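You operate a simulated robot arm through the tools that you are given. There is no shell and no other tool.

You run a simulated robot arm. Do the job below in one go: nothing can be reset, and whatever is moved stays where it is left.

JOB
Clip the blue sack's neck and put it in the SACKS tray.
Fine: free the clip lock first and set it to HELD again at the end. Where these are worked on the way, their far stop is far enough and under half their travel is too little: clip lock.
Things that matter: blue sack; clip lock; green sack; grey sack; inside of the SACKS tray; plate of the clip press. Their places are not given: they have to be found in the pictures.

The check looks at the end state, three seconds after you hand in, the way a careful person would. Anything else that was tipped, shoved, dropped, spilled or broken makes it a failure.

ROBOT AND FRAMES
A 7-joint arm with a four-finger gripper, fixed in place. Base frame: the origin is on the floor under the middle of its stand, x ahead of it, y to its left, z up. Lengths are in mm, angles in degrees, forces in N, time in s.
With the tool pointing down near the work surface it reaches from about 100 to 740 mm from the base axis. Its first joint turns from -69.0 to 172.0 degrees. Payload 3.67 kg.
Tool frame: the origin (TCP) lies between the finger pads and is the grasp point; the fingertips stand 28 mm ahead of it; z points along the fingers, y is the line along which they close. The gripper opens to 112 mm; its body begins 73 mm behind the TCP.
Orientation is told as [roll, pitch, yaw] about the base's x, y, z axes, in that order, counted from this pose: with the fingers straight down and closing along the base's y, the tool's x points along the base's -x, its y along +y and its z along -z.

CONTROLS
- The arm moves only by the tool apply_moves. Its argument "steps" is one flat list of numbers, 6 for each row, row after row: the shift along the tool's x, y, z in mm, then the turn, a rotation vector about the tool's x, y, z in degrees. In form: [tx, ty, tz, ax, ay, az, tx, ty, tz, ax, ay, az, ...]. A call has 1 to 20 rows; each row is the pose to reach, as a shift and turn from the pose commanded when the call began, along the tool's axes at that moment. "claw" is the opening in per cent of the stroke, from 0 (shut) to 100 (fully open), set as the call begins (left out, the last holds). A row lasts 0.2 s, in which the tool goes at most 50 mm and 8.6 degrees; a call with a longer step from one row to the next is refused whole, and so is a gripper value outside its range. Where a pose cannot be reached the arm comes as near as it can. A force on the tool above 70 N (or 10 N above the force at the start of the call, whichever is more), or a blocked arm, ends the call early, and 0.2 s more pass. The fingers move at their own pace (about 102.5 mm/s each) and stop on an object; they squeeze with about 28 N. The grip force told is the motor's: it shows also when the fingers shut on nothing. Time passes only in rows, and 0.2 s behind the last, so rows that repeat a pose let the fingers close. The reply holds the time, the measured pose of the TCP, the force on the tool along the base axes, the opening and the grip force, in the units named above and with some noise, with the torque about the TCP (base axes, N m) and any sound that the robot's microphone picked up, and new pictures: "show" is both (left out), scene, wrist or none.
- Cameras (640 x 400 px; columns grow to the right, rows downward): "scene" is fixed at [400.8, -653.1, 1475.9]; the picture's right is [0.70, -0.71, 0.00], its down [-0.40, -0.39, -0.83] and it looks along [0.60, 0.58, -0.55] (base axes); focal length 214 px, centre (320, 200). "wrist" rides on the gripper at [60, -18, -104] in the tool frame; the picture's right is [0.29, 0.96, 0.00], its down [-0.80, 0.24, -0.55] and it looks along [-0.53, 0.16, 0.83] (tool axes); focal length 234 px, centre (320, 200).
- move_column(by): slides the trunk up (or, below 0, down) by that many mm; the arm rides with it, the base frame stays. It gives what a move gives, with no picture.
- probe_pixels(camera, pixels): there is no depth. For up to 12 entries [column, row, z] of the newest picture of that camera ("zoom" is the newest enlarged one), the place [x, y] in the base frame at which the ray of that pixel passes the height z, good to about 2 mm. The clock stands still meanwhile.
- enlarge(camera, box): a new picture of the part [left, top, right, bottom] of that camera's present view, enlarged. The clock stands still meanwhile.
- hand_in(): hands the job in; it is judged then, once.

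Open the gripper and draw the arm clear of the work before you hand the job in, unless the task says otherwise.

The tools are called after "Call:" as a command line: name --argument value ..., lists and objects as JSON in quotes. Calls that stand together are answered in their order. apply_moves: Moves the arm, as the interface text tells. Its arguments: {"type":"object","properties":{"steps":{"type":"array","items":{"type":"number"}},"claw":{"type":"number"},"show":{"type":"string","enum":["both","scene","wrist","none"]}},"required":["steps"]} The other tools are called the same way: move_column (by) moves the trunk up or down; probe_pixels (camera, pixels) gives the place at which the rays of pixels pass given heights; enlarge (camera, box) takes an enlarged picture of a part of a camera's view; hand_in () hands the job in.

At the start:

```text
t: 0.0
position: [528.9, -511.0, 1331.7]
tcp_rot: [0.0, 0.0, 0.1]
force: [-0.3, 0.3, -0.8]
moment: [0.0, -0.06, -0.02]
grip_width: 112.0
grip_force: 0.1
trunk travel left (down, up): [-650.0, 190.0]
```

scene: 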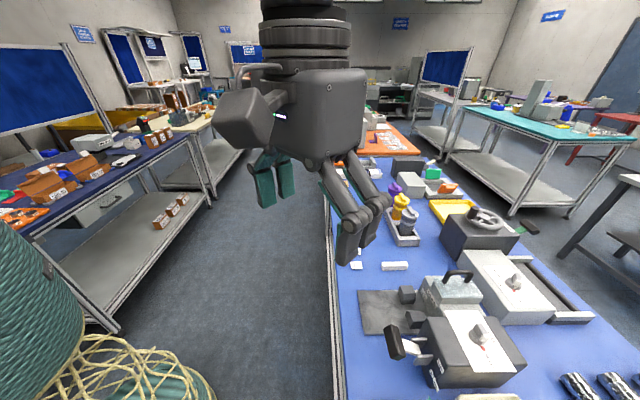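
wrist: 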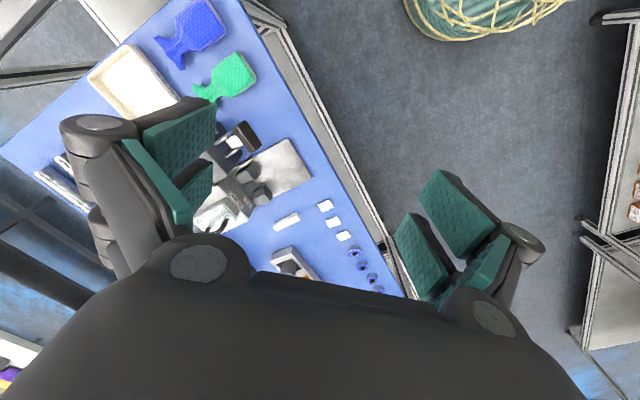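

The scene shows a bench with a press device around (465,340), and the wrist view shows a blue sack near (195,30), a green sack near (228,75) and a tray near (130,80). I enlarge both views for a closer look.

Call:
enlarge --camera "wrist" --box '[60, 0, 380, 200]'

Call:
enlarge --camera "scene" --box '[340, 220, 640, 400]'

```text
2.00 times, centred on (220, 100) of wrist
```

zoom: 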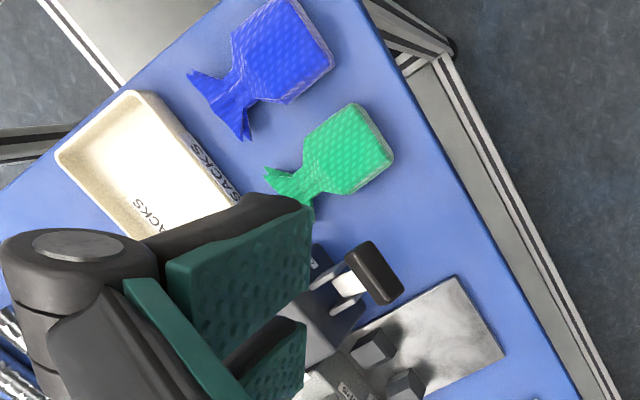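

```text
2.13 times, centred on (490, 310) of scene
```

zoom: 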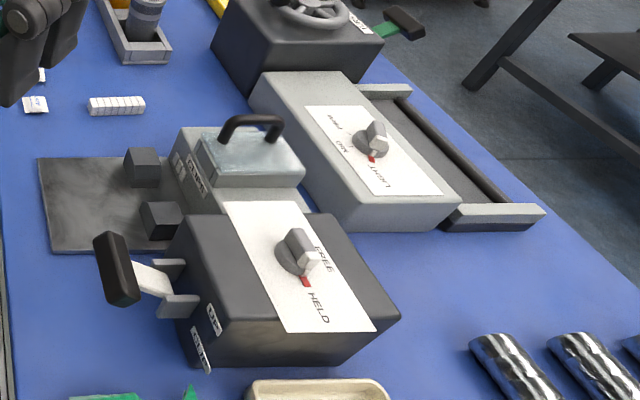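

I enlarge finer regions to read the labels on the devices, and probe plate corners at multiple heights to find the bench height.

Call:
enlarge --camera "scene" --box '[350, 260, 530, 400]'

Call:
enlarge --camera "scene" --box '[340, 150, 540, 275]'

Call:
probe_pixels --camera "scene" --pixels '[[357.8, 293.6, 700], [357.8, 293.6, 800], [357.8, 293.6, 900], [363.4, 337.2, 700], [363.4, 337.2, 800], [363.4, 337.2, 900]]'

Call:
probe_pixels --camera "wrist" --pixels '[[289, 137.5, 700], [289, 137.5, 800], [289, 137.5, 900], [312.5, 177.5, 700], [312.5, 177.5, 800], [312.5, 177.5, 900]]'

```text
2.86 times, centred on (440, 330) of scene
```

zoom: 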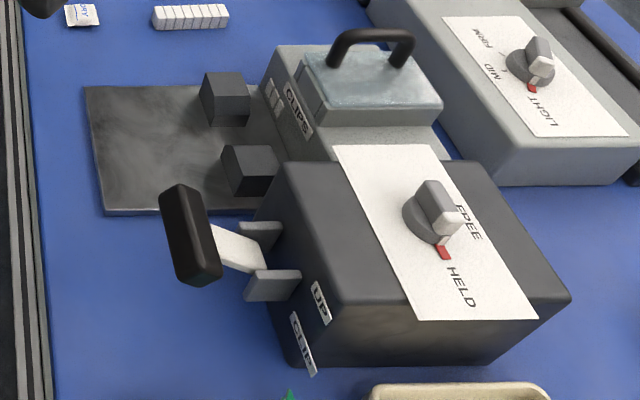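

```text
3.20 times, centred on (440, 212) of scene
```

zoom: 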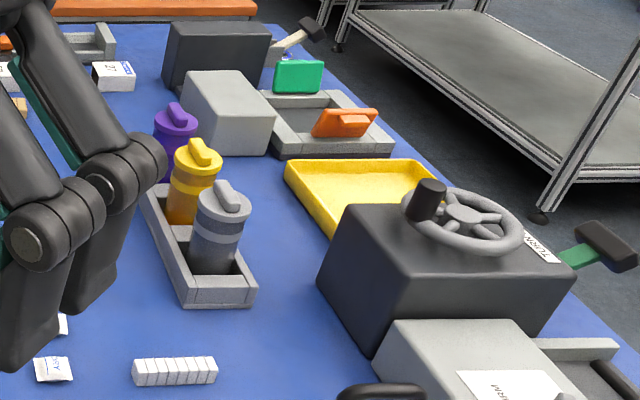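

```text
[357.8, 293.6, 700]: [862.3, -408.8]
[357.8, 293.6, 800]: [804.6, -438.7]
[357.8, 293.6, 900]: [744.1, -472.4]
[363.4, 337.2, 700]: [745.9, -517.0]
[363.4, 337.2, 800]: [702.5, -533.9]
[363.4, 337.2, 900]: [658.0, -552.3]
```

```text
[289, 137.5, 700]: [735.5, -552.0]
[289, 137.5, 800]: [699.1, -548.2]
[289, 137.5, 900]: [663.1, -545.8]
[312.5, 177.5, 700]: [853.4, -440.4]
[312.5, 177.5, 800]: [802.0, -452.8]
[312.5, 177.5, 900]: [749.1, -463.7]
```

The lever is marked UP/CLIP and the lock knob FREE/HELD, with its pointer at HELD; bench height comes out near 860. I probe the sacks, tray, knob and lever at plausible heights.

Call:
probe_pixels --camera "wrist" --pixels '[[201.5, 27.5, 870], [179, 47.5, 870], [155, 36, 860], [181.5, 69, 860], [236, 75, 870], [214, 90, 870], [127.5, 45, 880], [88.5, 77.5, 880], [180, 100, 880], [248, 136, 950]]'

Call:
probe_pixels --camera "scene" --pixels '[[479, 335, 980], [479, 335, 1000], [414, 350, 950], [396, 342, 960], [445, 390, 860], [414, 295, 890], [420, 320, 890]]'

```text
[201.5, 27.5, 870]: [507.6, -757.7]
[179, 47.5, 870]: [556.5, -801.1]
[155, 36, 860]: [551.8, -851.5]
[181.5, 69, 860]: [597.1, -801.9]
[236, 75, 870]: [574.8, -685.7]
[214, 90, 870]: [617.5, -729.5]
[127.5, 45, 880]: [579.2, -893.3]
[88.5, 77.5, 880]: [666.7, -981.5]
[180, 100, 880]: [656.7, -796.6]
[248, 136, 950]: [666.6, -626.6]
```

```text
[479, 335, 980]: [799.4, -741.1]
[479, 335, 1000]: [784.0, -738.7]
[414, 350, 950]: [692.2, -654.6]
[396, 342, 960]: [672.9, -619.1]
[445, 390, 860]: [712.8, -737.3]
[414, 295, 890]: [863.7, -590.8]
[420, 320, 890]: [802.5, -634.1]
```

The targets lie farther from the origin than the present TCP, so I test reach with a modest move toward them (+x, −y) at the present safe height.

Call:
apply_moves --steps '[-25, -35, 0, 0, 0, 0, -50, -70, 0, 0, 0, 0, -75, -105, 0, 0, 0, 0, -100, -140, 0, 0, 0, 0]' --claw 100

```text
t: 1.0
position: [632.2, -655.6, 1328.4]
tcp_rot: [0.3, 0.1, 0.0]
force: [-0.2, -0.9, -1.5]
moment: [0.06, 0.05, 0.01]
grip_width: 112.1
grip_force: 0.1
trunk travel left (down, up): [-650.0, 190.0]
```

scene: 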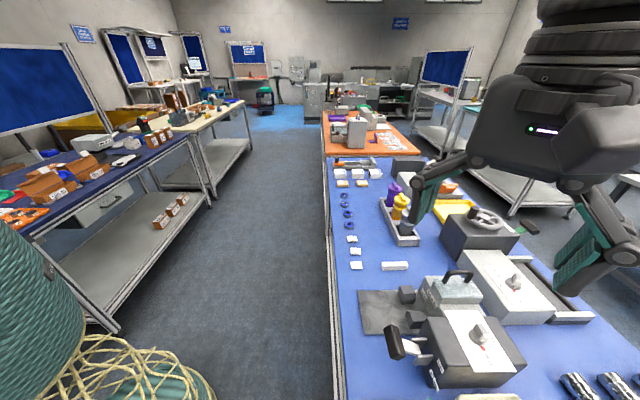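
wrist: 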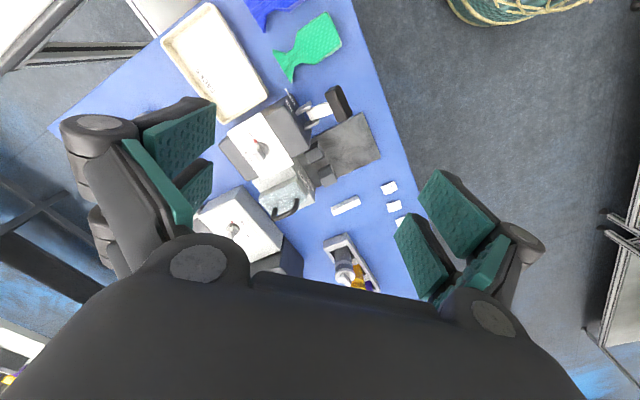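

The arm reached (632,−656) fine, so the bench is within reach. I enlarge the wrist view, which now shows the press, knob, lever, tray and sacks.

Call:
enlarge --camera "wrist" --box '[150, 0, 410, 162]'

Call:
enlarge --camera "wrist" --box '[190, 80, 400, 220]'

Call:
enlarge --camera "scene" --box '[320, 140, 480, 260]'

```text
2.46 times, centred on (280, 81) of wrist
```

zoom: 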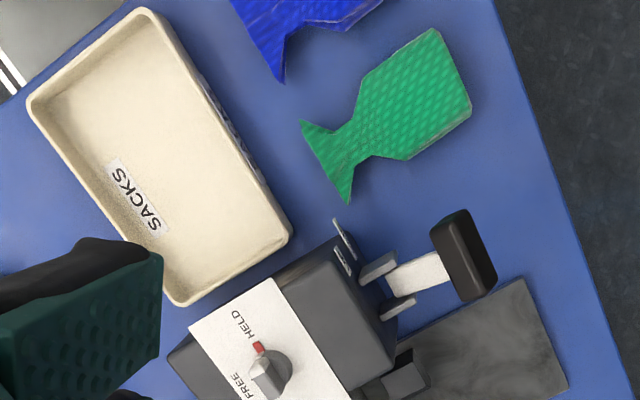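

```text
2.86 times, centred on (295, 150) of wrist
```

zoom: 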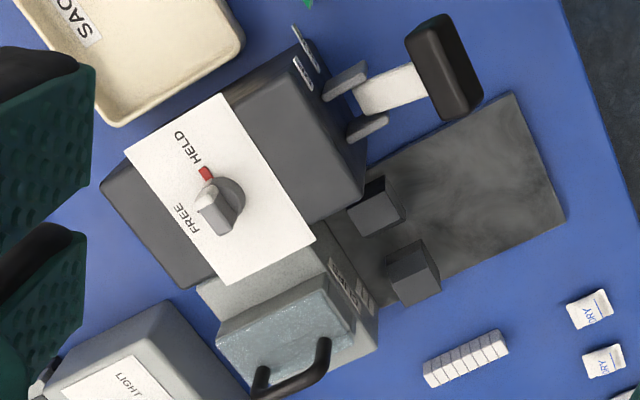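

```text
3.33 times, centred on (400, 200) of scene
```

zoom: 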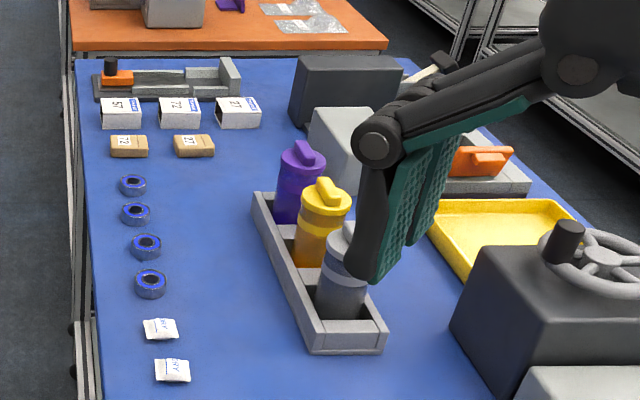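

I can see the press (knob, lever, two blocks on the plate) and tray. I rotate the tool to yaw ≈ −46° (closing along the bench's long axis) and move over the press for a closer survey.

Call:
apply_moves --steps '[-10, 8, 0, 0, 0, 7.7, -20, 16, 0, 0, 0, 15.4, -30, 24, 0, 0, 0, 23.1, -40, 32, 0, 0, 0, 30.8, -50, 40, 20, 0, 0, 38.4, -60, 48, 40, 0, 0, 46, -60, 48, 60, 0, 0, 46]'

```text
t: 2.6
position: [687.6, -604.6, 1270.4]
tcp_rot: [0.1, 0.2, -46.2]
force: [-0.2, -0.2, 0.7]
moment: [0.06, -0.05, 0.01]
grip_width: 112.0
grip_force: 0.0
trunk travel left (down, up): [-650.0, 190.0]
```

scene: 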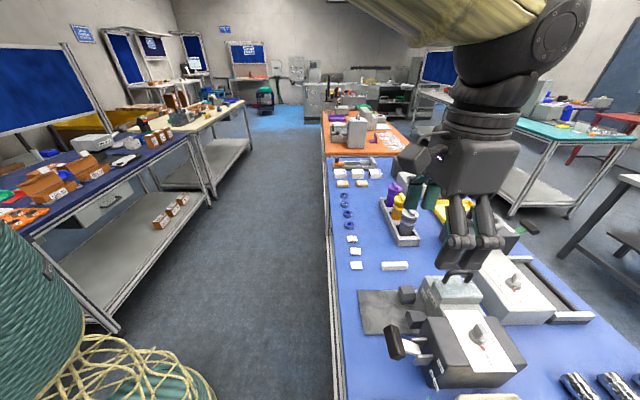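
wrist: 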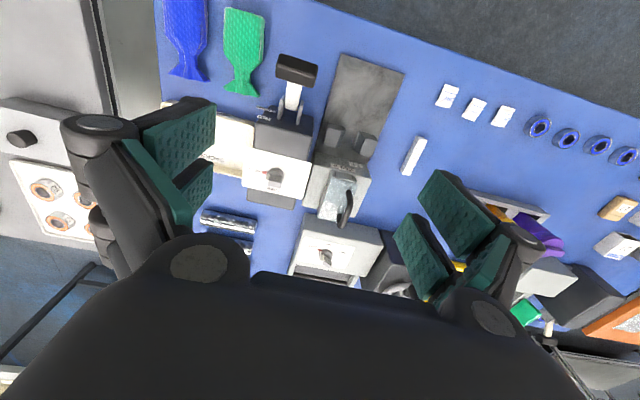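

The wrist view now shows the bench along its length: blue sack (185,40), green sack (243,50), press plate (360,100). I enlarge to inspect the details.

Call:
enlarge --camera "wrist" --box '[150, 0, 420, 169]'

Call:
enlarge --camera "wrist" --box '[200, 60, 420, 280]'

Call:
enlarge --camera "scene" --box '[350, 260, 640, 400]'

```text
2.37 times, centred on (285, 84) of wrist
```

zoom: 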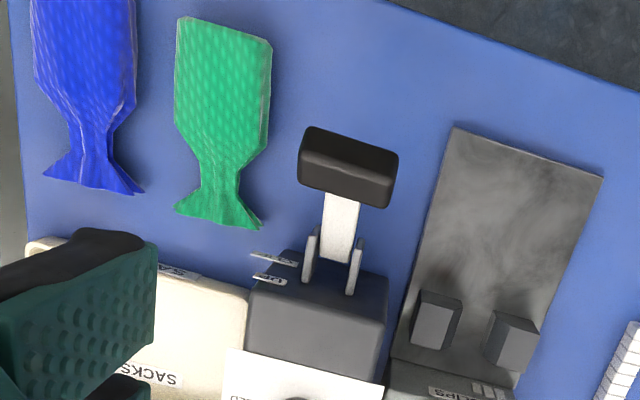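

```text
1.82 times, centred on (310, 170) of wrist
```

zoom: 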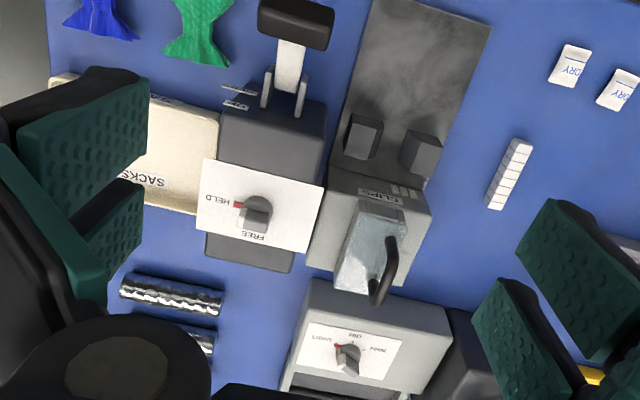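

```text
2.21 times, centred on (495, 330) of scene
```

zoom: 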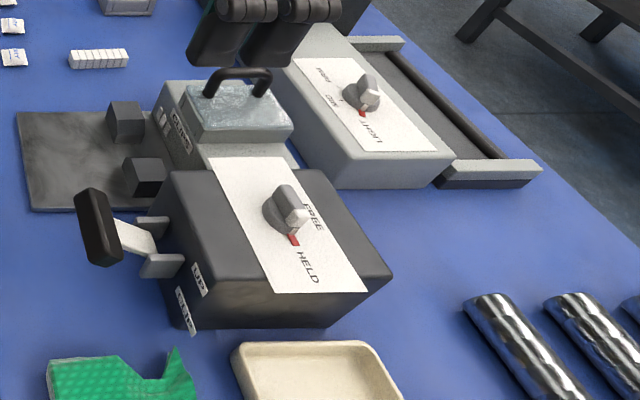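

No grey sack is visible yet. I move about 200 mm along the bench (−u) to look over the sacks and tray.

Call:
apply_moves --steps '[-4, -45, 0, 0, 0, 0, -8, -90, 0, 0, 0, 0, -12, -135, 0, 0, 0, 0, -16, -180, 0, 0, 0, 0, -20, -220, 0, 0, 0, 0]'

```text
t: 3.8
position: [542.5, -771.1, 1274.5]
tcp_rot: [0.1, 0.1, -46.0]
force: [-1.2, -0.8, 0.6]
moment: [0.03, -0.03, 0.02]
grip_width: 111.9
grip_force: 0.0
trunk travel left (down, up): [-650.0, 190.0]
```

scene: 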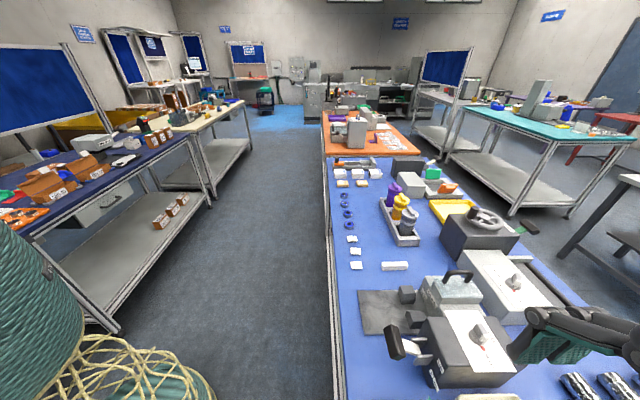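
wrist: 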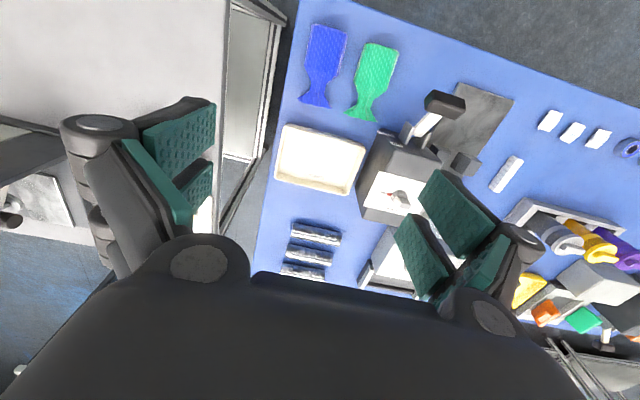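

I see the bench's near end: blue sack (325,65), green sack (372,80), tray (320,160), three foil rolls (315,250). I enlarge for detail and probe the sack outlines.

Call:
enlarge --camera "wrist" --box '[260, 0, 420, 120]'

Call:
enlarge --camera "wrist" --box '[250, 100, 400, 290]'

Call:
enlarge --camera "scene" --box '[320, 140, 500, 270]'

```text
3.33 times, centred on (340, 60) of wrist
```

zoom: 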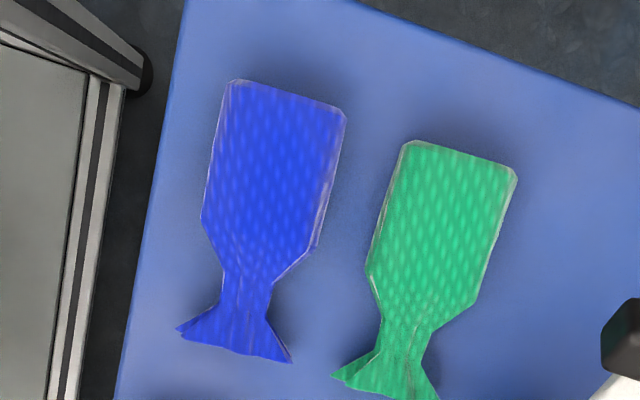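

```text
2.11 times, centred on (325, 195) of wrist
```

zoom: 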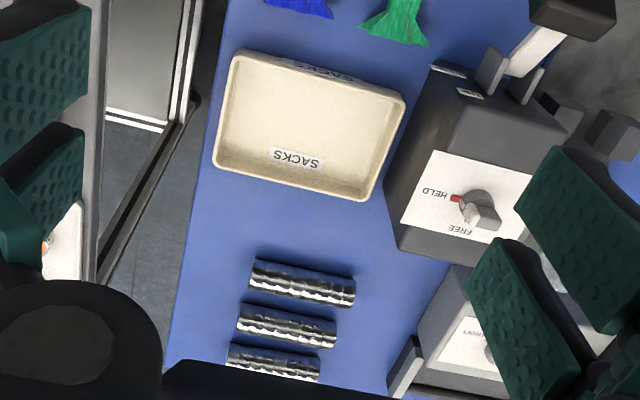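

```text
3.08 times, centred on (410, 205) of scene
```

zoom: 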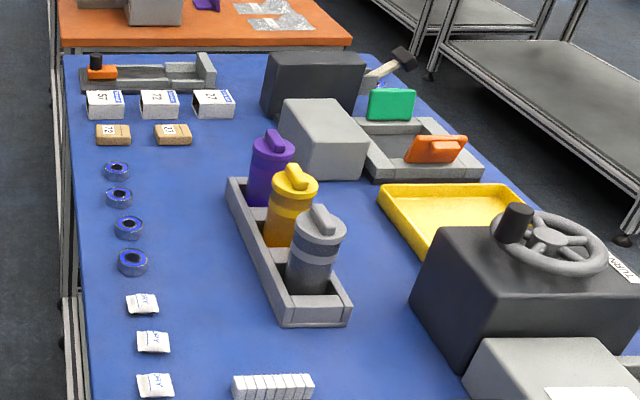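

I probe the blue sack's outline, the green's, and tray corners using wrist pixels converted from the enlargement.

Call:
probe_pixels --camera "wrist" --pixels '[[313.6, 24, 875], [347.8, 34.5, 875], [338.5, 74.4, 870], [304.9, 65.4, 870], [310.6, 84, 870], [325.6, 86.4, 870], [298, 99, 870], [331, 108, 870], [364, 42, 875], [392, 52, 875], [383, 91, 870], [350, 80, 870]]'

Call:
probe_pixels --camera "wrist" --pixels '[[287, 124, 895], [366, 147, 895], [348, 193, 895], [274, 176, 895], [398, 195, 1000], [398, 195, 960]]'

```text
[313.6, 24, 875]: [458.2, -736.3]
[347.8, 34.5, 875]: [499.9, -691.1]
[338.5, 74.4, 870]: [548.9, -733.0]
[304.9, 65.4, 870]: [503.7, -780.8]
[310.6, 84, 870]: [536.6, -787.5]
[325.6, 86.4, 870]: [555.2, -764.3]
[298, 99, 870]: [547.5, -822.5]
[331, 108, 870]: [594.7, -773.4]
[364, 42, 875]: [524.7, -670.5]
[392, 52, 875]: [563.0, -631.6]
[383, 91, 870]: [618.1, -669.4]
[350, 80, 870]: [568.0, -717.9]
```

```text
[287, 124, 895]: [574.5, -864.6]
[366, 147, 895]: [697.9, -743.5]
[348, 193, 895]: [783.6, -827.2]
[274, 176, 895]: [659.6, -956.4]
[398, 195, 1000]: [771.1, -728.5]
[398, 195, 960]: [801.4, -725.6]
```

The blue sack's body is about 62 mm wide with its neck pointing away from the aisle. I move to the aisle side of the press and tilt slightly to look into the slot between the blocks.

Call:
apply_moves --steps '[16, 40, 0, 0, 0, 0, 32, 80, 0, 0, 0, 0, 48, 120, 0, 0, 0, 0, 64, 160, 0, 0, 0, 0, 80, 200, 0, 0, 0, 0, 96, 240, 0, 0, 0, 0, 112, 280, 0, 0, 0, 0, 127, 320, 0, 0, 0, 0, 127, 320, 45, 0, -4, 0, 127, 320, 90, 0, -8, 0, 127, 320, 135, 0, -12, 0, 127, 320, 180, 0, -15, 0, 127, 320, 225, 0, -15, 0]'

```text
t: 6.6
position: [686.1, -455.8, 1045.4]
tcp_rot: [0.0, -15.0, -46.0]
force: [0.8, 0.6, -0.1]
moment: [0.02, 0.04, -0.03]
grip_width: 112.1
grip_force: 0.0
trunk travel left (down, up): [-650.0, 190.0]
```

scene: 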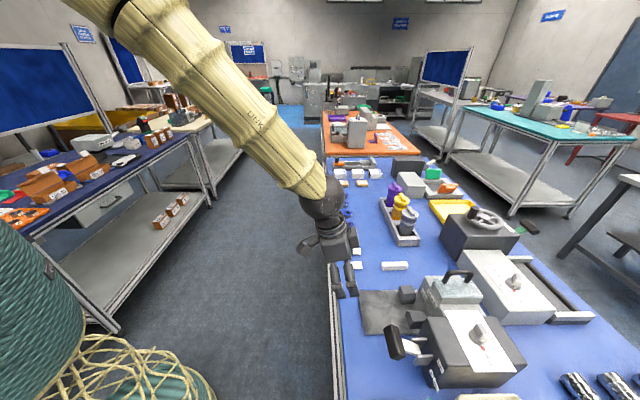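
wrist: 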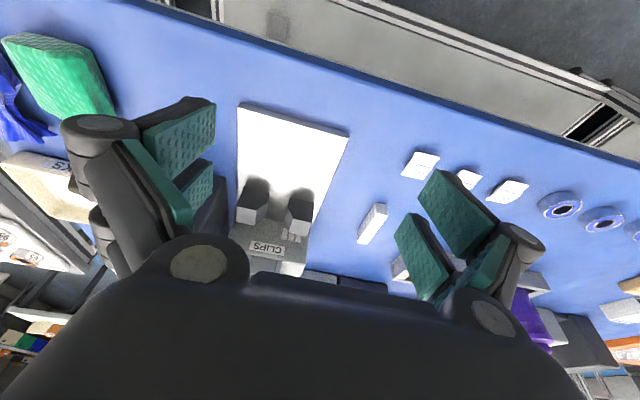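

The plate and blocks are visible at (290,200) in the wrist view. I enlarge this area.

Call:
enlarge --camera "wrist" --box '[210, 90, 370, 290]'

Call:
enlarge --camera "wrist" --box '[220, 165, 330, 285]'

```text
2.00 times, centred on (290, 190) of wrist
```

zoom: 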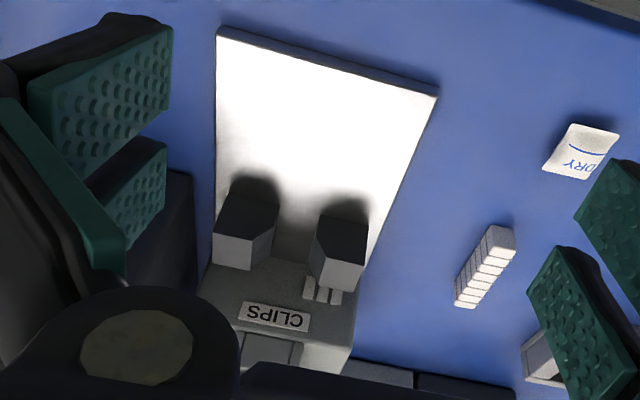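

```text
3.33 times, centred on (275, 225) of wrist
```

zoom: 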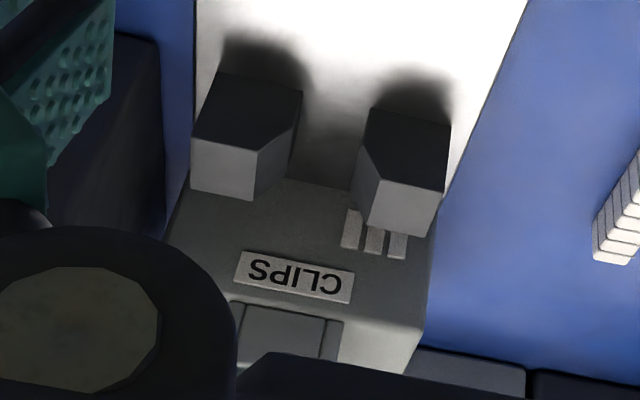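

The two blocks are chamfered inward like a funnel in front of a face labelled CLIPS. I go over the slot to look straight down on it.

Call:
apply_moves --steps '[0, 0, -45, 0, 4, 0, 0, 0, -90, 0, 8, 0, 0, 0, -135, 0, 12, 0, 0, 0, -170, 0, 15, 0]' --show "none"

```text
t: 7.6
position: [653.3, -422.9, 1213.8]
tcp_rot: [0.0, 0.0, -46.0]
force: [0.1, -0.7, 0.5]
moment: [0.0, -0.04, 0.02]
grip_width: 111.9
grip_force: 0.1
trunk travel left (down, up): [-650.0, 190.0]
```

Tool is vertical again at z 1214. I now shift about 320 mm across the bench to put the wrist camera over the slot.

Call:
apply_moves --steps '[-46, 2, 0, 0, 0, 0, -92, 4, 0, 0, 0, 0, -138, 6, 0, 0, 0, 0, -184, 9, 0, 0, 0, 0, -230, 11, 0, 0, 0, 0, -276, 14, 0, 0, 0, 0, -320, 16, 0, 0, 0, 0]'

```text
t: 9.2
position: [892.5, -647.9, 1206.5]
tcp_rot: [0.0, 0.3, -46.0]
force: [0.2, -0.5, -0.4]
moment: [0.02, 0.03, 0.01]
grip_width: 111.9
grip_force: 0.2
trunk travel left (down, up): [-650.0, 190.0]
```

scene: 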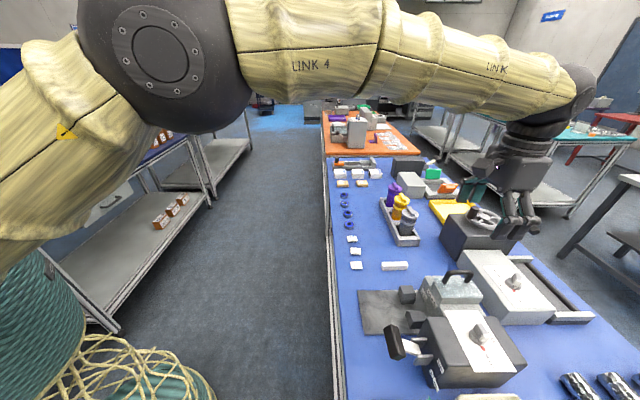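
wrist: 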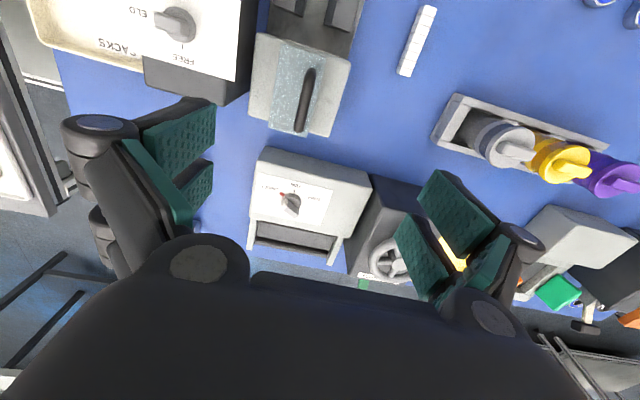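

The camera nadir is over the CLIPS lid, so the blocks are further toward the aisle than estimated. I step back 90 mm toward the aisle and enlarge.

Call:
apply_moves --steps '[45, -10, 0, 0, 0, 0, 90, -20, 0, 0, 0, 0]' --show "wrist"

Call:
enlarge --camera "wrist" --box '[200, 0, 400, 125]'

Call:
enlarge --camera "wrist" --box '[270, 0, 366, 60]'

```text
t: 9.8
position: [807.9, -592.7, 1215.0]
tcp_rot: [0.0, 0.0, -46.1]
force: [-0.5, -0.1, 0.4]
moment: [-0.02, -0.03, 0.02]
grip_width: 112.0
grip_force: 0.0
trunk travel left (down, up): [-650.0, 190.0]
```

wrist: 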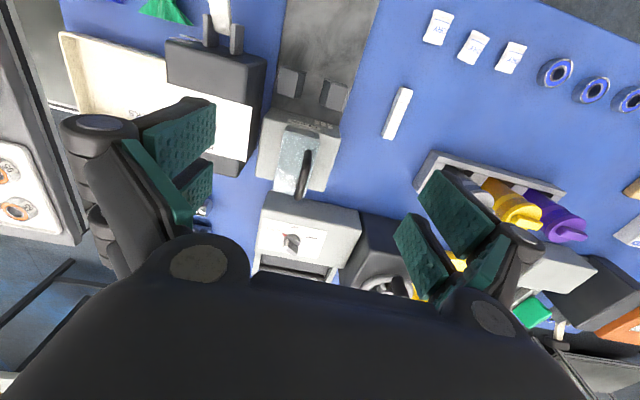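

```text
3.20 times, centred on (300, 62) of wrist
```

zoom: 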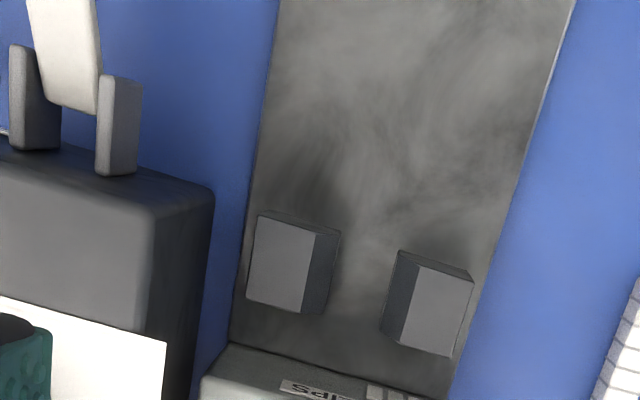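

```text
6.67 times, centred on (318, 30) of wrist
```

zoom: 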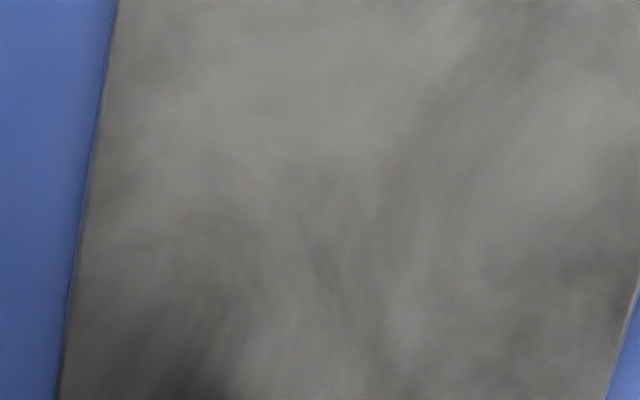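

From above I see the two blocks with plate between and behind them (space for the flared tail before the CLIPS face). I probe the slot edges at plate height, and block tops.

Call:
probe_pixels --camera "wrist" --pixels '[[306.25, 73.4, 862], [302.5, 97.5, 862], [324.1, 78.1, 862], [319.1, 103.75, 862], [271.9, 107.8, 862], [337.5, 124.4, 862], [285.9, 0, 862], [379.7, 0, 862], [280.6, 68.1, 895], [298.4, 73.4, 895], [329.7, 82.8, 895], [347.8, 87.5, 895]]'

Call:
enlarge --camera "scene" --box '[350, 265, 470, 365]'

```text
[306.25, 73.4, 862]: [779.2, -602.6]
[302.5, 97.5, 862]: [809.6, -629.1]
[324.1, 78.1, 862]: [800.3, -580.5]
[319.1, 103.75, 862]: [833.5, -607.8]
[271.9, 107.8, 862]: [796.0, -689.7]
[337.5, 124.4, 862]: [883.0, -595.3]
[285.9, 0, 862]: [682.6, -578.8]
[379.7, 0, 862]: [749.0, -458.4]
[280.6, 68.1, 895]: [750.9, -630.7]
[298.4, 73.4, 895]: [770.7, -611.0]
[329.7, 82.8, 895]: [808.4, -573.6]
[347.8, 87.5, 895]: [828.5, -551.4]
```

```text
4.00 times, centred on (410, 315) of scene
```

zoom: 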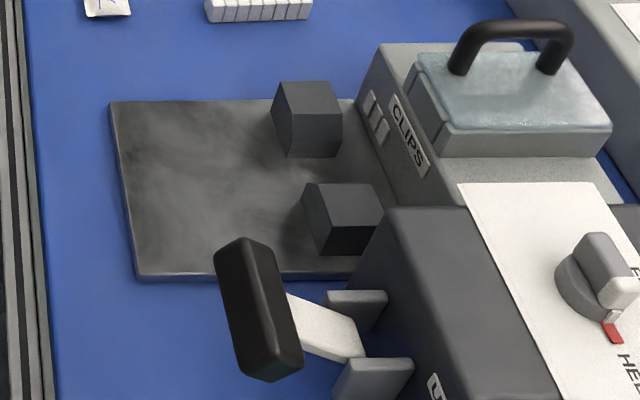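

The slot is about 30 mm wide with centre near (805,−605). Next I move over the knob to view the lock, lever and tray from above.

Call:
apply_moves --steps '[-36, -24, 0, 0, 0, 0, -72, -48, 0, 0, 0, 0, -108, -72, 0, 0, 0, 0, -145, -95, 0, 0, 0, 0]' --show "wrist"

Call:
enlarge --camera "wrist" --box '[220, 0, 420, 125]'

```text
t: 10.8
position: [845.2, -769.9, 1207.1]
tcp_rot: [0.1, 0.4, -46.0]
force: [0.9, -0.4, 0.8]
moment: [-0.01, 0.06, 0.01]
grip_width: 111.9
grip_force: 0.1
trunk travel left (down, up): [-650.0, 190.0]
```

wrist: 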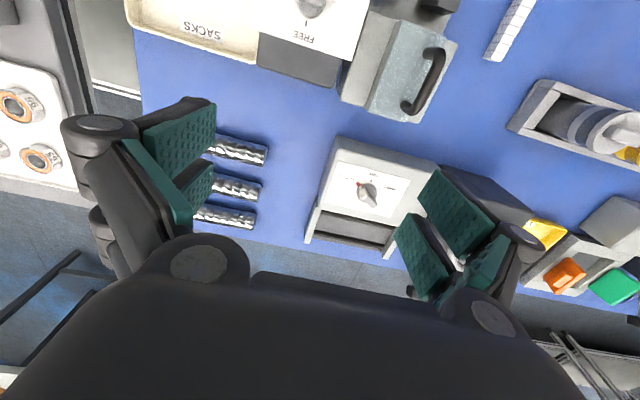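

```text
3.20 times, centred on (320, 62) of wrist
```

zoom: 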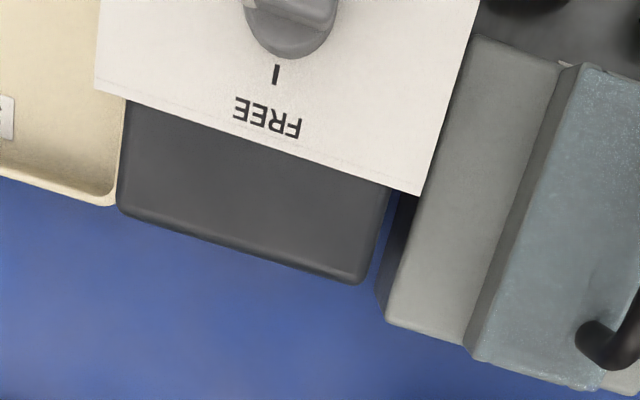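

The knob is at the top edge (310,3). I back up 80 mm toward the aisle to get it and the lever in view.

Call:
apply_moves --steps '[45, 0, 0, 0, 0, 0, 90, 0, 0, 0, 0, 0]' --show "wrist"

Call:
enlarge --camera "wrist" --box '[240, 0, 400, 100]'

```text
t: 11.4
position: [781.8, -688.5, 1218.2]
tcp_rot: [-0.3, -0.4, -46.0]
force: [-0.6, 0.6, 0.1]
moment: [-0.02, -0.03, 0.0]
grip_width: 112.0
grip_force: 0.0
trunk travel left (down, up): [-650.0, 190.0]
```

wrist: 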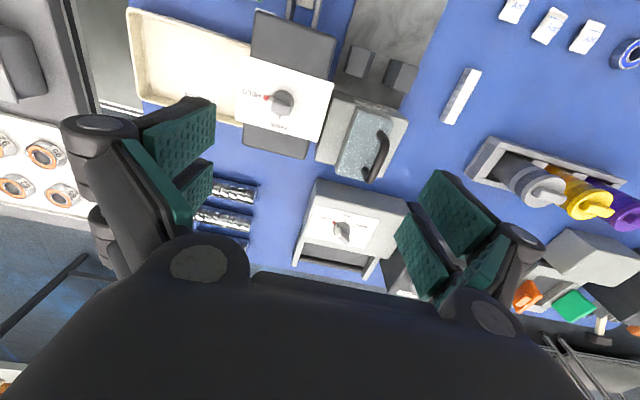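

```text
4.00 times, centred on (320, 50) of wrist
```

zoom: 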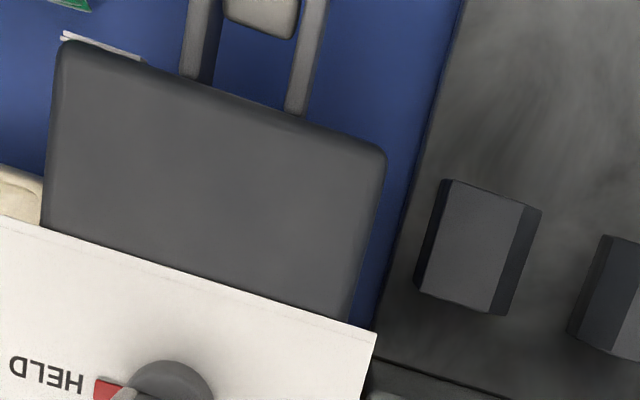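

Knob now at about (283,102). I enlarge on it and the CLIPS unit.

Call:
enlarge --camera "wrist" --box '[225, 55, 345, 165]'

Call:
enlarge --camera "wrist" --box '[250, 75, 314, 125]'

Call:
probe_pixels --camera "wrist" --pixels '[[283, 102, 960], [283, 102, 980], [283, 102, 1000], [336, 38, 862], [252, 12, 950], [335, 39, 950]]'

```text
3.64 times, centred on (285, 110) of wrist
```

zoom: 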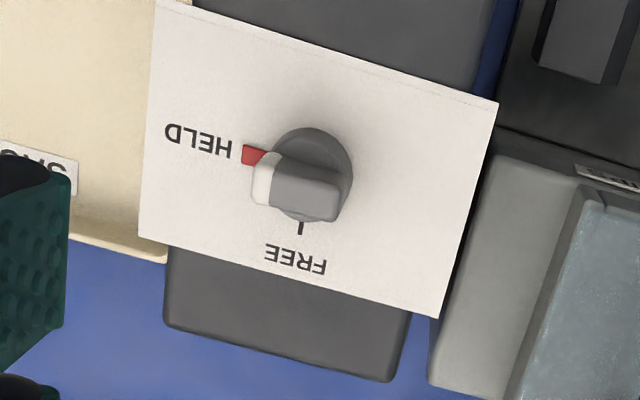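

```text
8.00 times, centred on (282, 100) of wrist
```

zoom: 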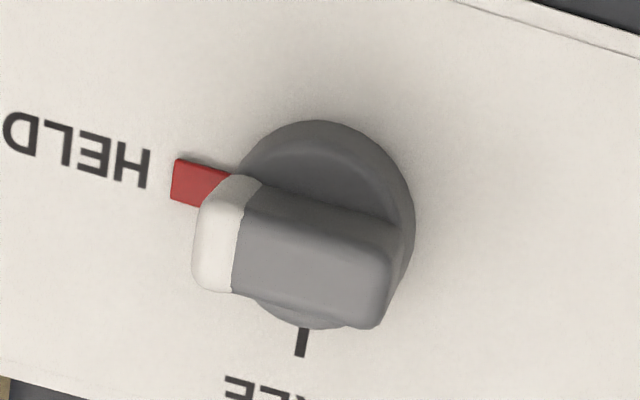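

```text
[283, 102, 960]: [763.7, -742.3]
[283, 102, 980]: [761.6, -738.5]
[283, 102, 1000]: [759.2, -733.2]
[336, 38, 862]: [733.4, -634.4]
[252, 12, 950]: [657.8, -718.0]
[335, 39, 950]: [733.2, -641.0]
```

I triangulate the dark box's front corner (scene (426,317), wrist (335,39)) to get the press top height.

Call:
probe_pixels --camera "scene" --pixels '[[426.25, 317, 920], [426.25, 317, 940], [426.25, 317, 960], [426.25, 317, 980]]'

Call:
probe_pixels --camera "wrist" --pixels '[[335, 38.75, 920], [335, 38.75, 940], [335, 38.75, 960], [335, 38.75, 980]]'

Call:
enlarge --camera "scene" --box '[400, 300, 530, 400]'

```text
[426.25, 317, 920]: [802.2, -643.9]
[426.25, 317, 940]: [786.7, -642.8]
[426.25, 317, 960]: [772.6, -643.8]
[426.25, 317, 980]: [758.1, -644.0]
```

```text
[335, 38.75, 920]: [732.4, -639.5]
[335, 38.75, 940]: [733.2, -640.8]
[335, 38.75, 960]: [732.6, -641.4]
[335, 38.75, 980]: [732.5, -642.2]
```

```text
4.00 times, centred on (465, 350) of scene
```

zoom: 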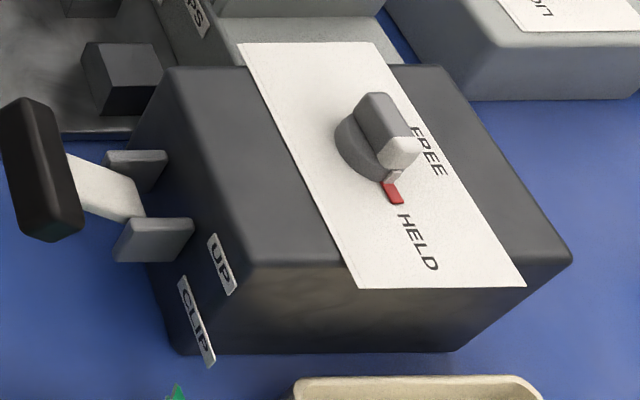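

The dark box top comes out near z 1015, so heights matter around the press. I shift to view the lever handle from above.

Call:
apply_moves --steps '[40, -17, 0, 0, 0, 0, 80, -33, 0, 0, 0, 0, 80, -33, 0, 0, 0, 0]' --show "wrist"

Call:
enlarge --camera "wrist" --box '[240, 0, 400, 100]'

```text
t: 12.2
position: [706.8, -656.2, 1214.6]
tcp_rot: [-0.3, -0.3, -45.9]
force: [0.8, 1.6, 0.7]
moment: [-0.13, 0.07, 0.02]
grip_width: 112.0
grip_force: 0.2
trunk travel left (down, up): [-650.0, 190.0]
```

wrist: 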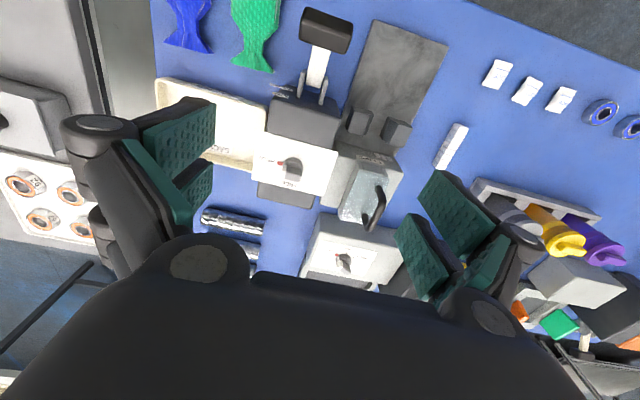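

```text
4.00 times, centred on (320, 50) of wrist
```

zoom: 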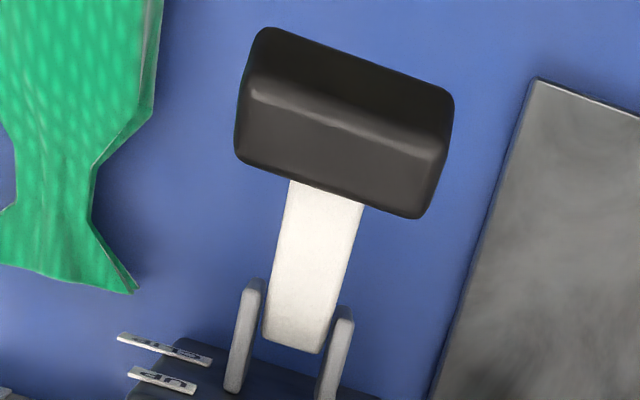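

I enlarge the handle in the scene view to triangulate its height, and probe wrist points on its ridge.

Call:
enlarge --camera "scene" --box '[375, 310, 455, 370]'

Call:
probe_pixels --camera "wrist" --pixels '[[351.25, 38.75, 960], [351.25, 38.75, 1000], [351.25, 38.75, 1040], [303, 24, 960], [303, 24, 1000], [303, 24, 1040], [373, 20, 862], [448, 44, 862], [384, 146, 862], [351, 53, 862]]'

```text
6.67 times, centred on (415, 340) of scene
```

zoom: 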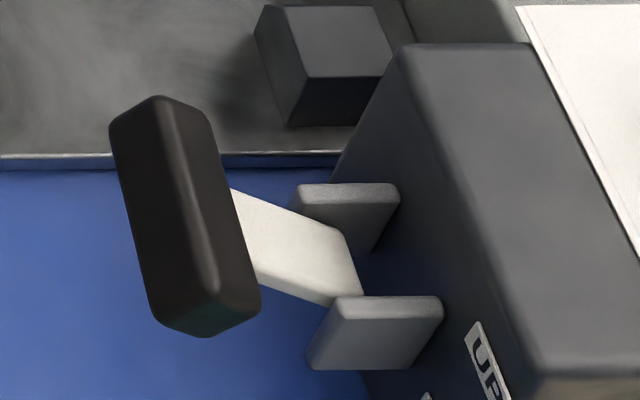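

```text
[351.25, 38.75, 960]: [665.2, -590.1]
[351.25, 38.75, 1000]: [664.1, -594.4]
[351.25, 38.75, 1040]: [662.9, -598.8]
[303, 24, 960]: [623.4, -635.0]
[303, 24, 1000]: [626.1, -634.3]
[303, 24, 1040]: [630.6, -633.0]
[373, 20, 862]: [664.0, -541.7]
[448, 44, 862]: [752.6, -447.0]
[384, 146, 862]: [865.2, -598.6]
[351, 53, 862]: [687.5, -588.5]
```

I probe the same handle ridge ends in the scene view to find the crossing height.

Call:
probe_pixels --camera "scene" --pixels '[[391, 325, 960], [391, 325, 1000], [391, 325, 1040], [399.25, 353.2, 960], [399.25, 353.2, 1000], [399.25, 353.2, 1040], [476.25, 337.5, 1000], [476.25, 337.5, 1020]]'

```text
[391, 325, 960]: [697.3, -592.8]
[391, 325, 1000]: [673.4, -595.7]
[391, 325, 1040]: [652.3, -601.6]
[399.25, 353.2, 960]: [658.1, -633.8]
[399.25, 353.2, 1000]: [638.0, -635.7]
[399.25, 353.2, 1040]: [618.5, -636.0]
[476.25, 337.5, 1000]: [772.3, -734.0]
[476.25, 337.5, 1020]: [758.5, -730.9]
```

The handle ridge comes out at z≈1019 (ends (663,−597) and (628,−634)) and the knob at (758,−731). The plate corner readings disagree slightly, so I enlarge both views of the plate to re-triangulate its height.

Call:
enlarge --camera "wrist" --box '[340, 0, 500, 100]'

Call:
enlarge --camera "scene" --box '[330, 270, 430, 345]'

```text
4.00 times, centred on (420, 50) of wrist
```

zoom: 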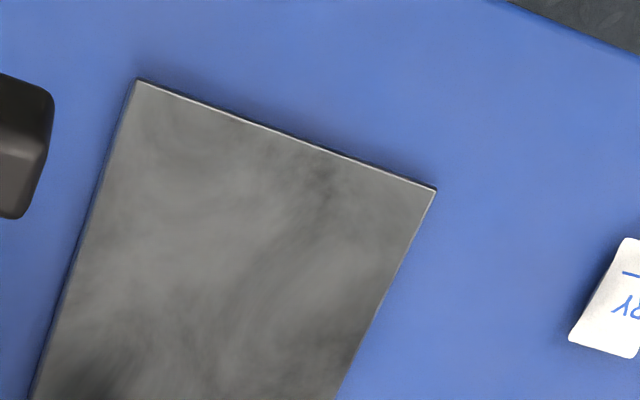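

```text
5.33 times, centred on (380, 308) of scene
```

zoom: 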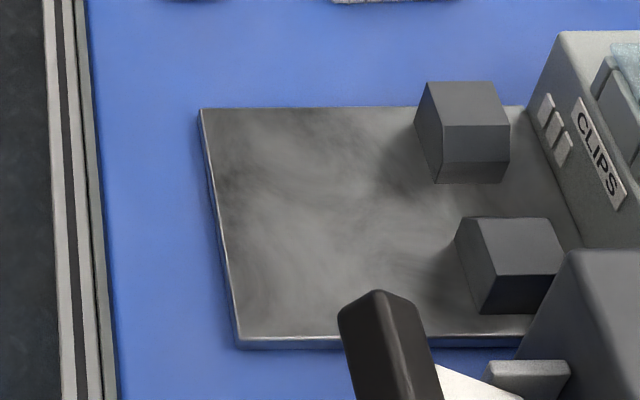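

I re-probe the refined plate corners (scene (357.5,290.6), (365,333.75); wrist (449,47), (374.25,20)) at several heights.

Call:
probe_pixels --camera "scene" --pixels '[[357.5, 290.6, 860], [357.5, 290.6, 880], [357.5, 290.6, 900], [357.5, 290.6, 920], [365, 333.75, 860], [365, 333.75, 880], [365, 333.75, 900], [365, 333.75, 920]]'

Call:
probe_pixels --camera "wrist" --pixels '[[449, 47, 860], [449, 47, 880], [449, 47, 900], [449, 47, 920], [374.25, 20, 860], [374.25, 20, 880], [374.25, 20, 900], [374.25, 20, 920]]'

```text
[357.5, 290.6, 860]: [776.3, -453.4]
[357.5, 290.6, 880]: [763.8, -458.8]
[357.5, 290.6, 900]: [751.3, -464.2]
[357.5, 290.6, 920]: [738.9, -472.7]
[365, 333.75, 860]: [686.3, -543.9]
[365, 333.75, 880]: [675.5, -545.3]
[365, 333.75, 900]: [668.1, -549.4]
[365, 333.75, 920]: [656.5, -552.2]
```

```text
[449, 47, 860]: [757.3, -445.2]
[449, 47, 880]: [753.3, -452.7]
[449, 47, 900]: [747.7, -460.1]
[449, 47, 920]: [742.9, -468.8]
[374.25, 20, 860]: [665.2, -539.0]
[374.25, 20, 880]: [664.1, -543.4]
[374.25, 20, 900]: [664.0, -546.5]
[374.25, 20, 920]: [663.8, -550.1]
```

Refined triangulation puts the plate top at z≈908 (bench ≈900), so sack coordinates rescale accordingly. I enlarge the fingers in the wrist view to judge their thickness for fitting beside the green sack.

Call:
enlarge --camera "wrist" --box '[380, 150, 560, 330]'

Call:
enlarge --camera "scene" --box '[320, 100, 640, 300]'

```text
2.22 times, centred on (470, 240) of wrist
```

zoom: 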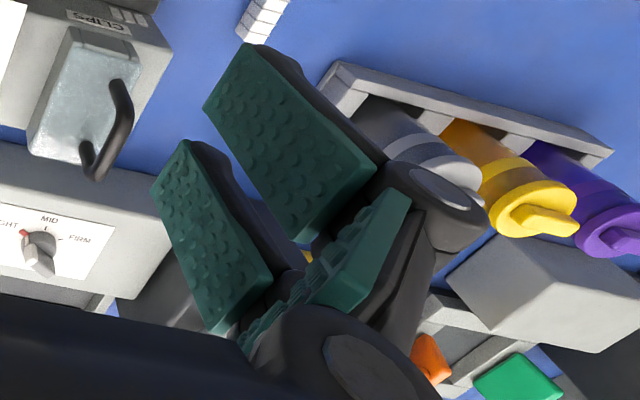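

```text
2.00 times, centred on (480, 200) of scene
```

zoom: 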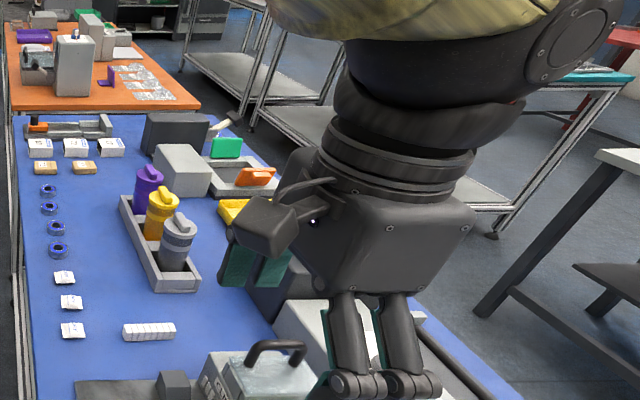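

I look at the finger tips in the scene view.

Call:
enlarge --camera "scene" --box '[420, 200, 580, 340]'

```text
2.86 times, centred on (500, 270) of scene
```

zoom: 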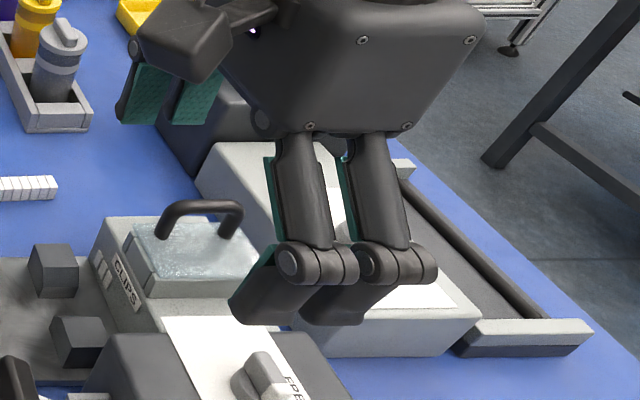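

The fingers are two-link pairs. Now for the clip lock: I rotate to yaw −134.5° (closing across the knob's bar) and centre over the knob at (758,−731), staying high.

Call:
apply_moves --steps '[-8, -1.4, 0, 0, 0, 8.05, -16, -2.7, 0, 0, 0, 16.1, -24.5, -4.1, 0, 0, 0, 24.2, -32.6, -5.5, 0, 0, 0, 32.2, -40.8, -6.8, 0, 0, 0, 40.3, -49, -8.2, 0, 0, 0, 48.3, -57, -9.5, 0, 0, 0, 56.4, -65.2, -10.9, 0, 0, 0, 64.4, -73.4, -12.3, 0, 0, 0, 72.5, -81.5, -13.6, 0, 0, 0, 80.5, -89.7, -15, 0, 0, 0, 88.6, -89.7, -15, 0, 0, 0, 88.6]'

```text
t: 14.8
position: [753.0, -738.7, 1212.9]
tcp_rot: [-0.1, 0.0, -134.6]
force: [-0.6, 0.7, -0.4]
moment: [-0.01, 0.01, 0.01]
grip_width: 111.7
grip_force: 0.1
trunk travel left (down, up): [-650.0, 190.0]
```

scene: 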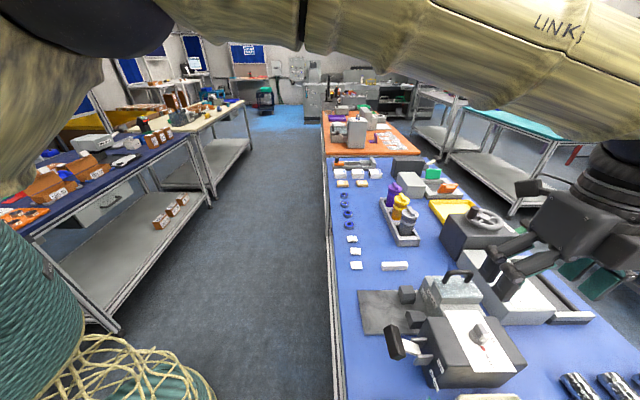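
wrist: 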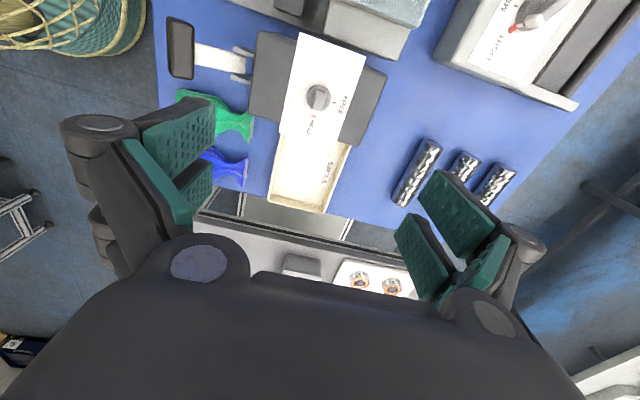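

Yaw −134.6° is reachable. I enlarge the scene to see the gripper side-on, and the wrist view for the knob at (317,97).

Call:
enlarge --camera "scene" --box '[470, 160, 640, 310]'

Call:
enlarge --camera "wrist" --box '[250, 40, 390, 150]'

```text
2.67 times, centred on (555, 235) of scene
```

zoom: 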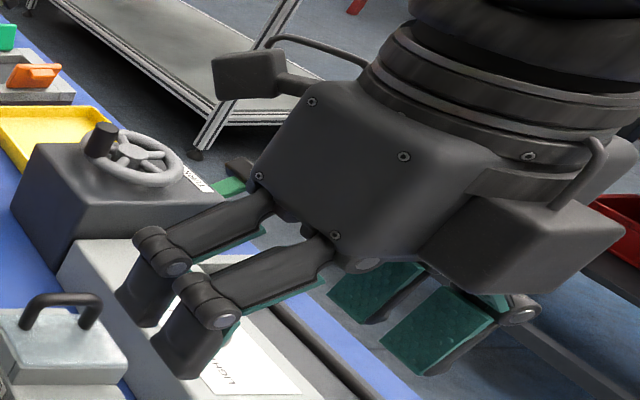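

```text
3.64 times, centred on (320, 95) of wrist
```

zoom: 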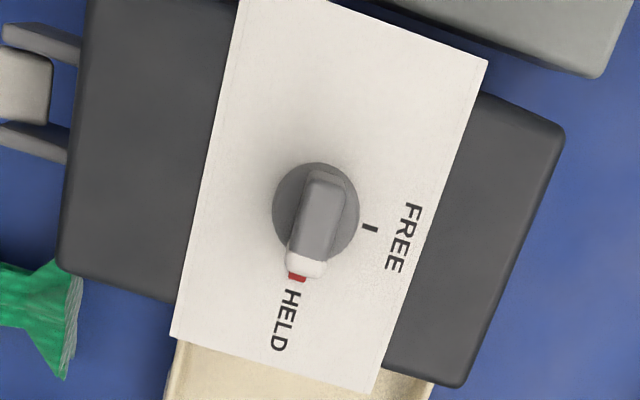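

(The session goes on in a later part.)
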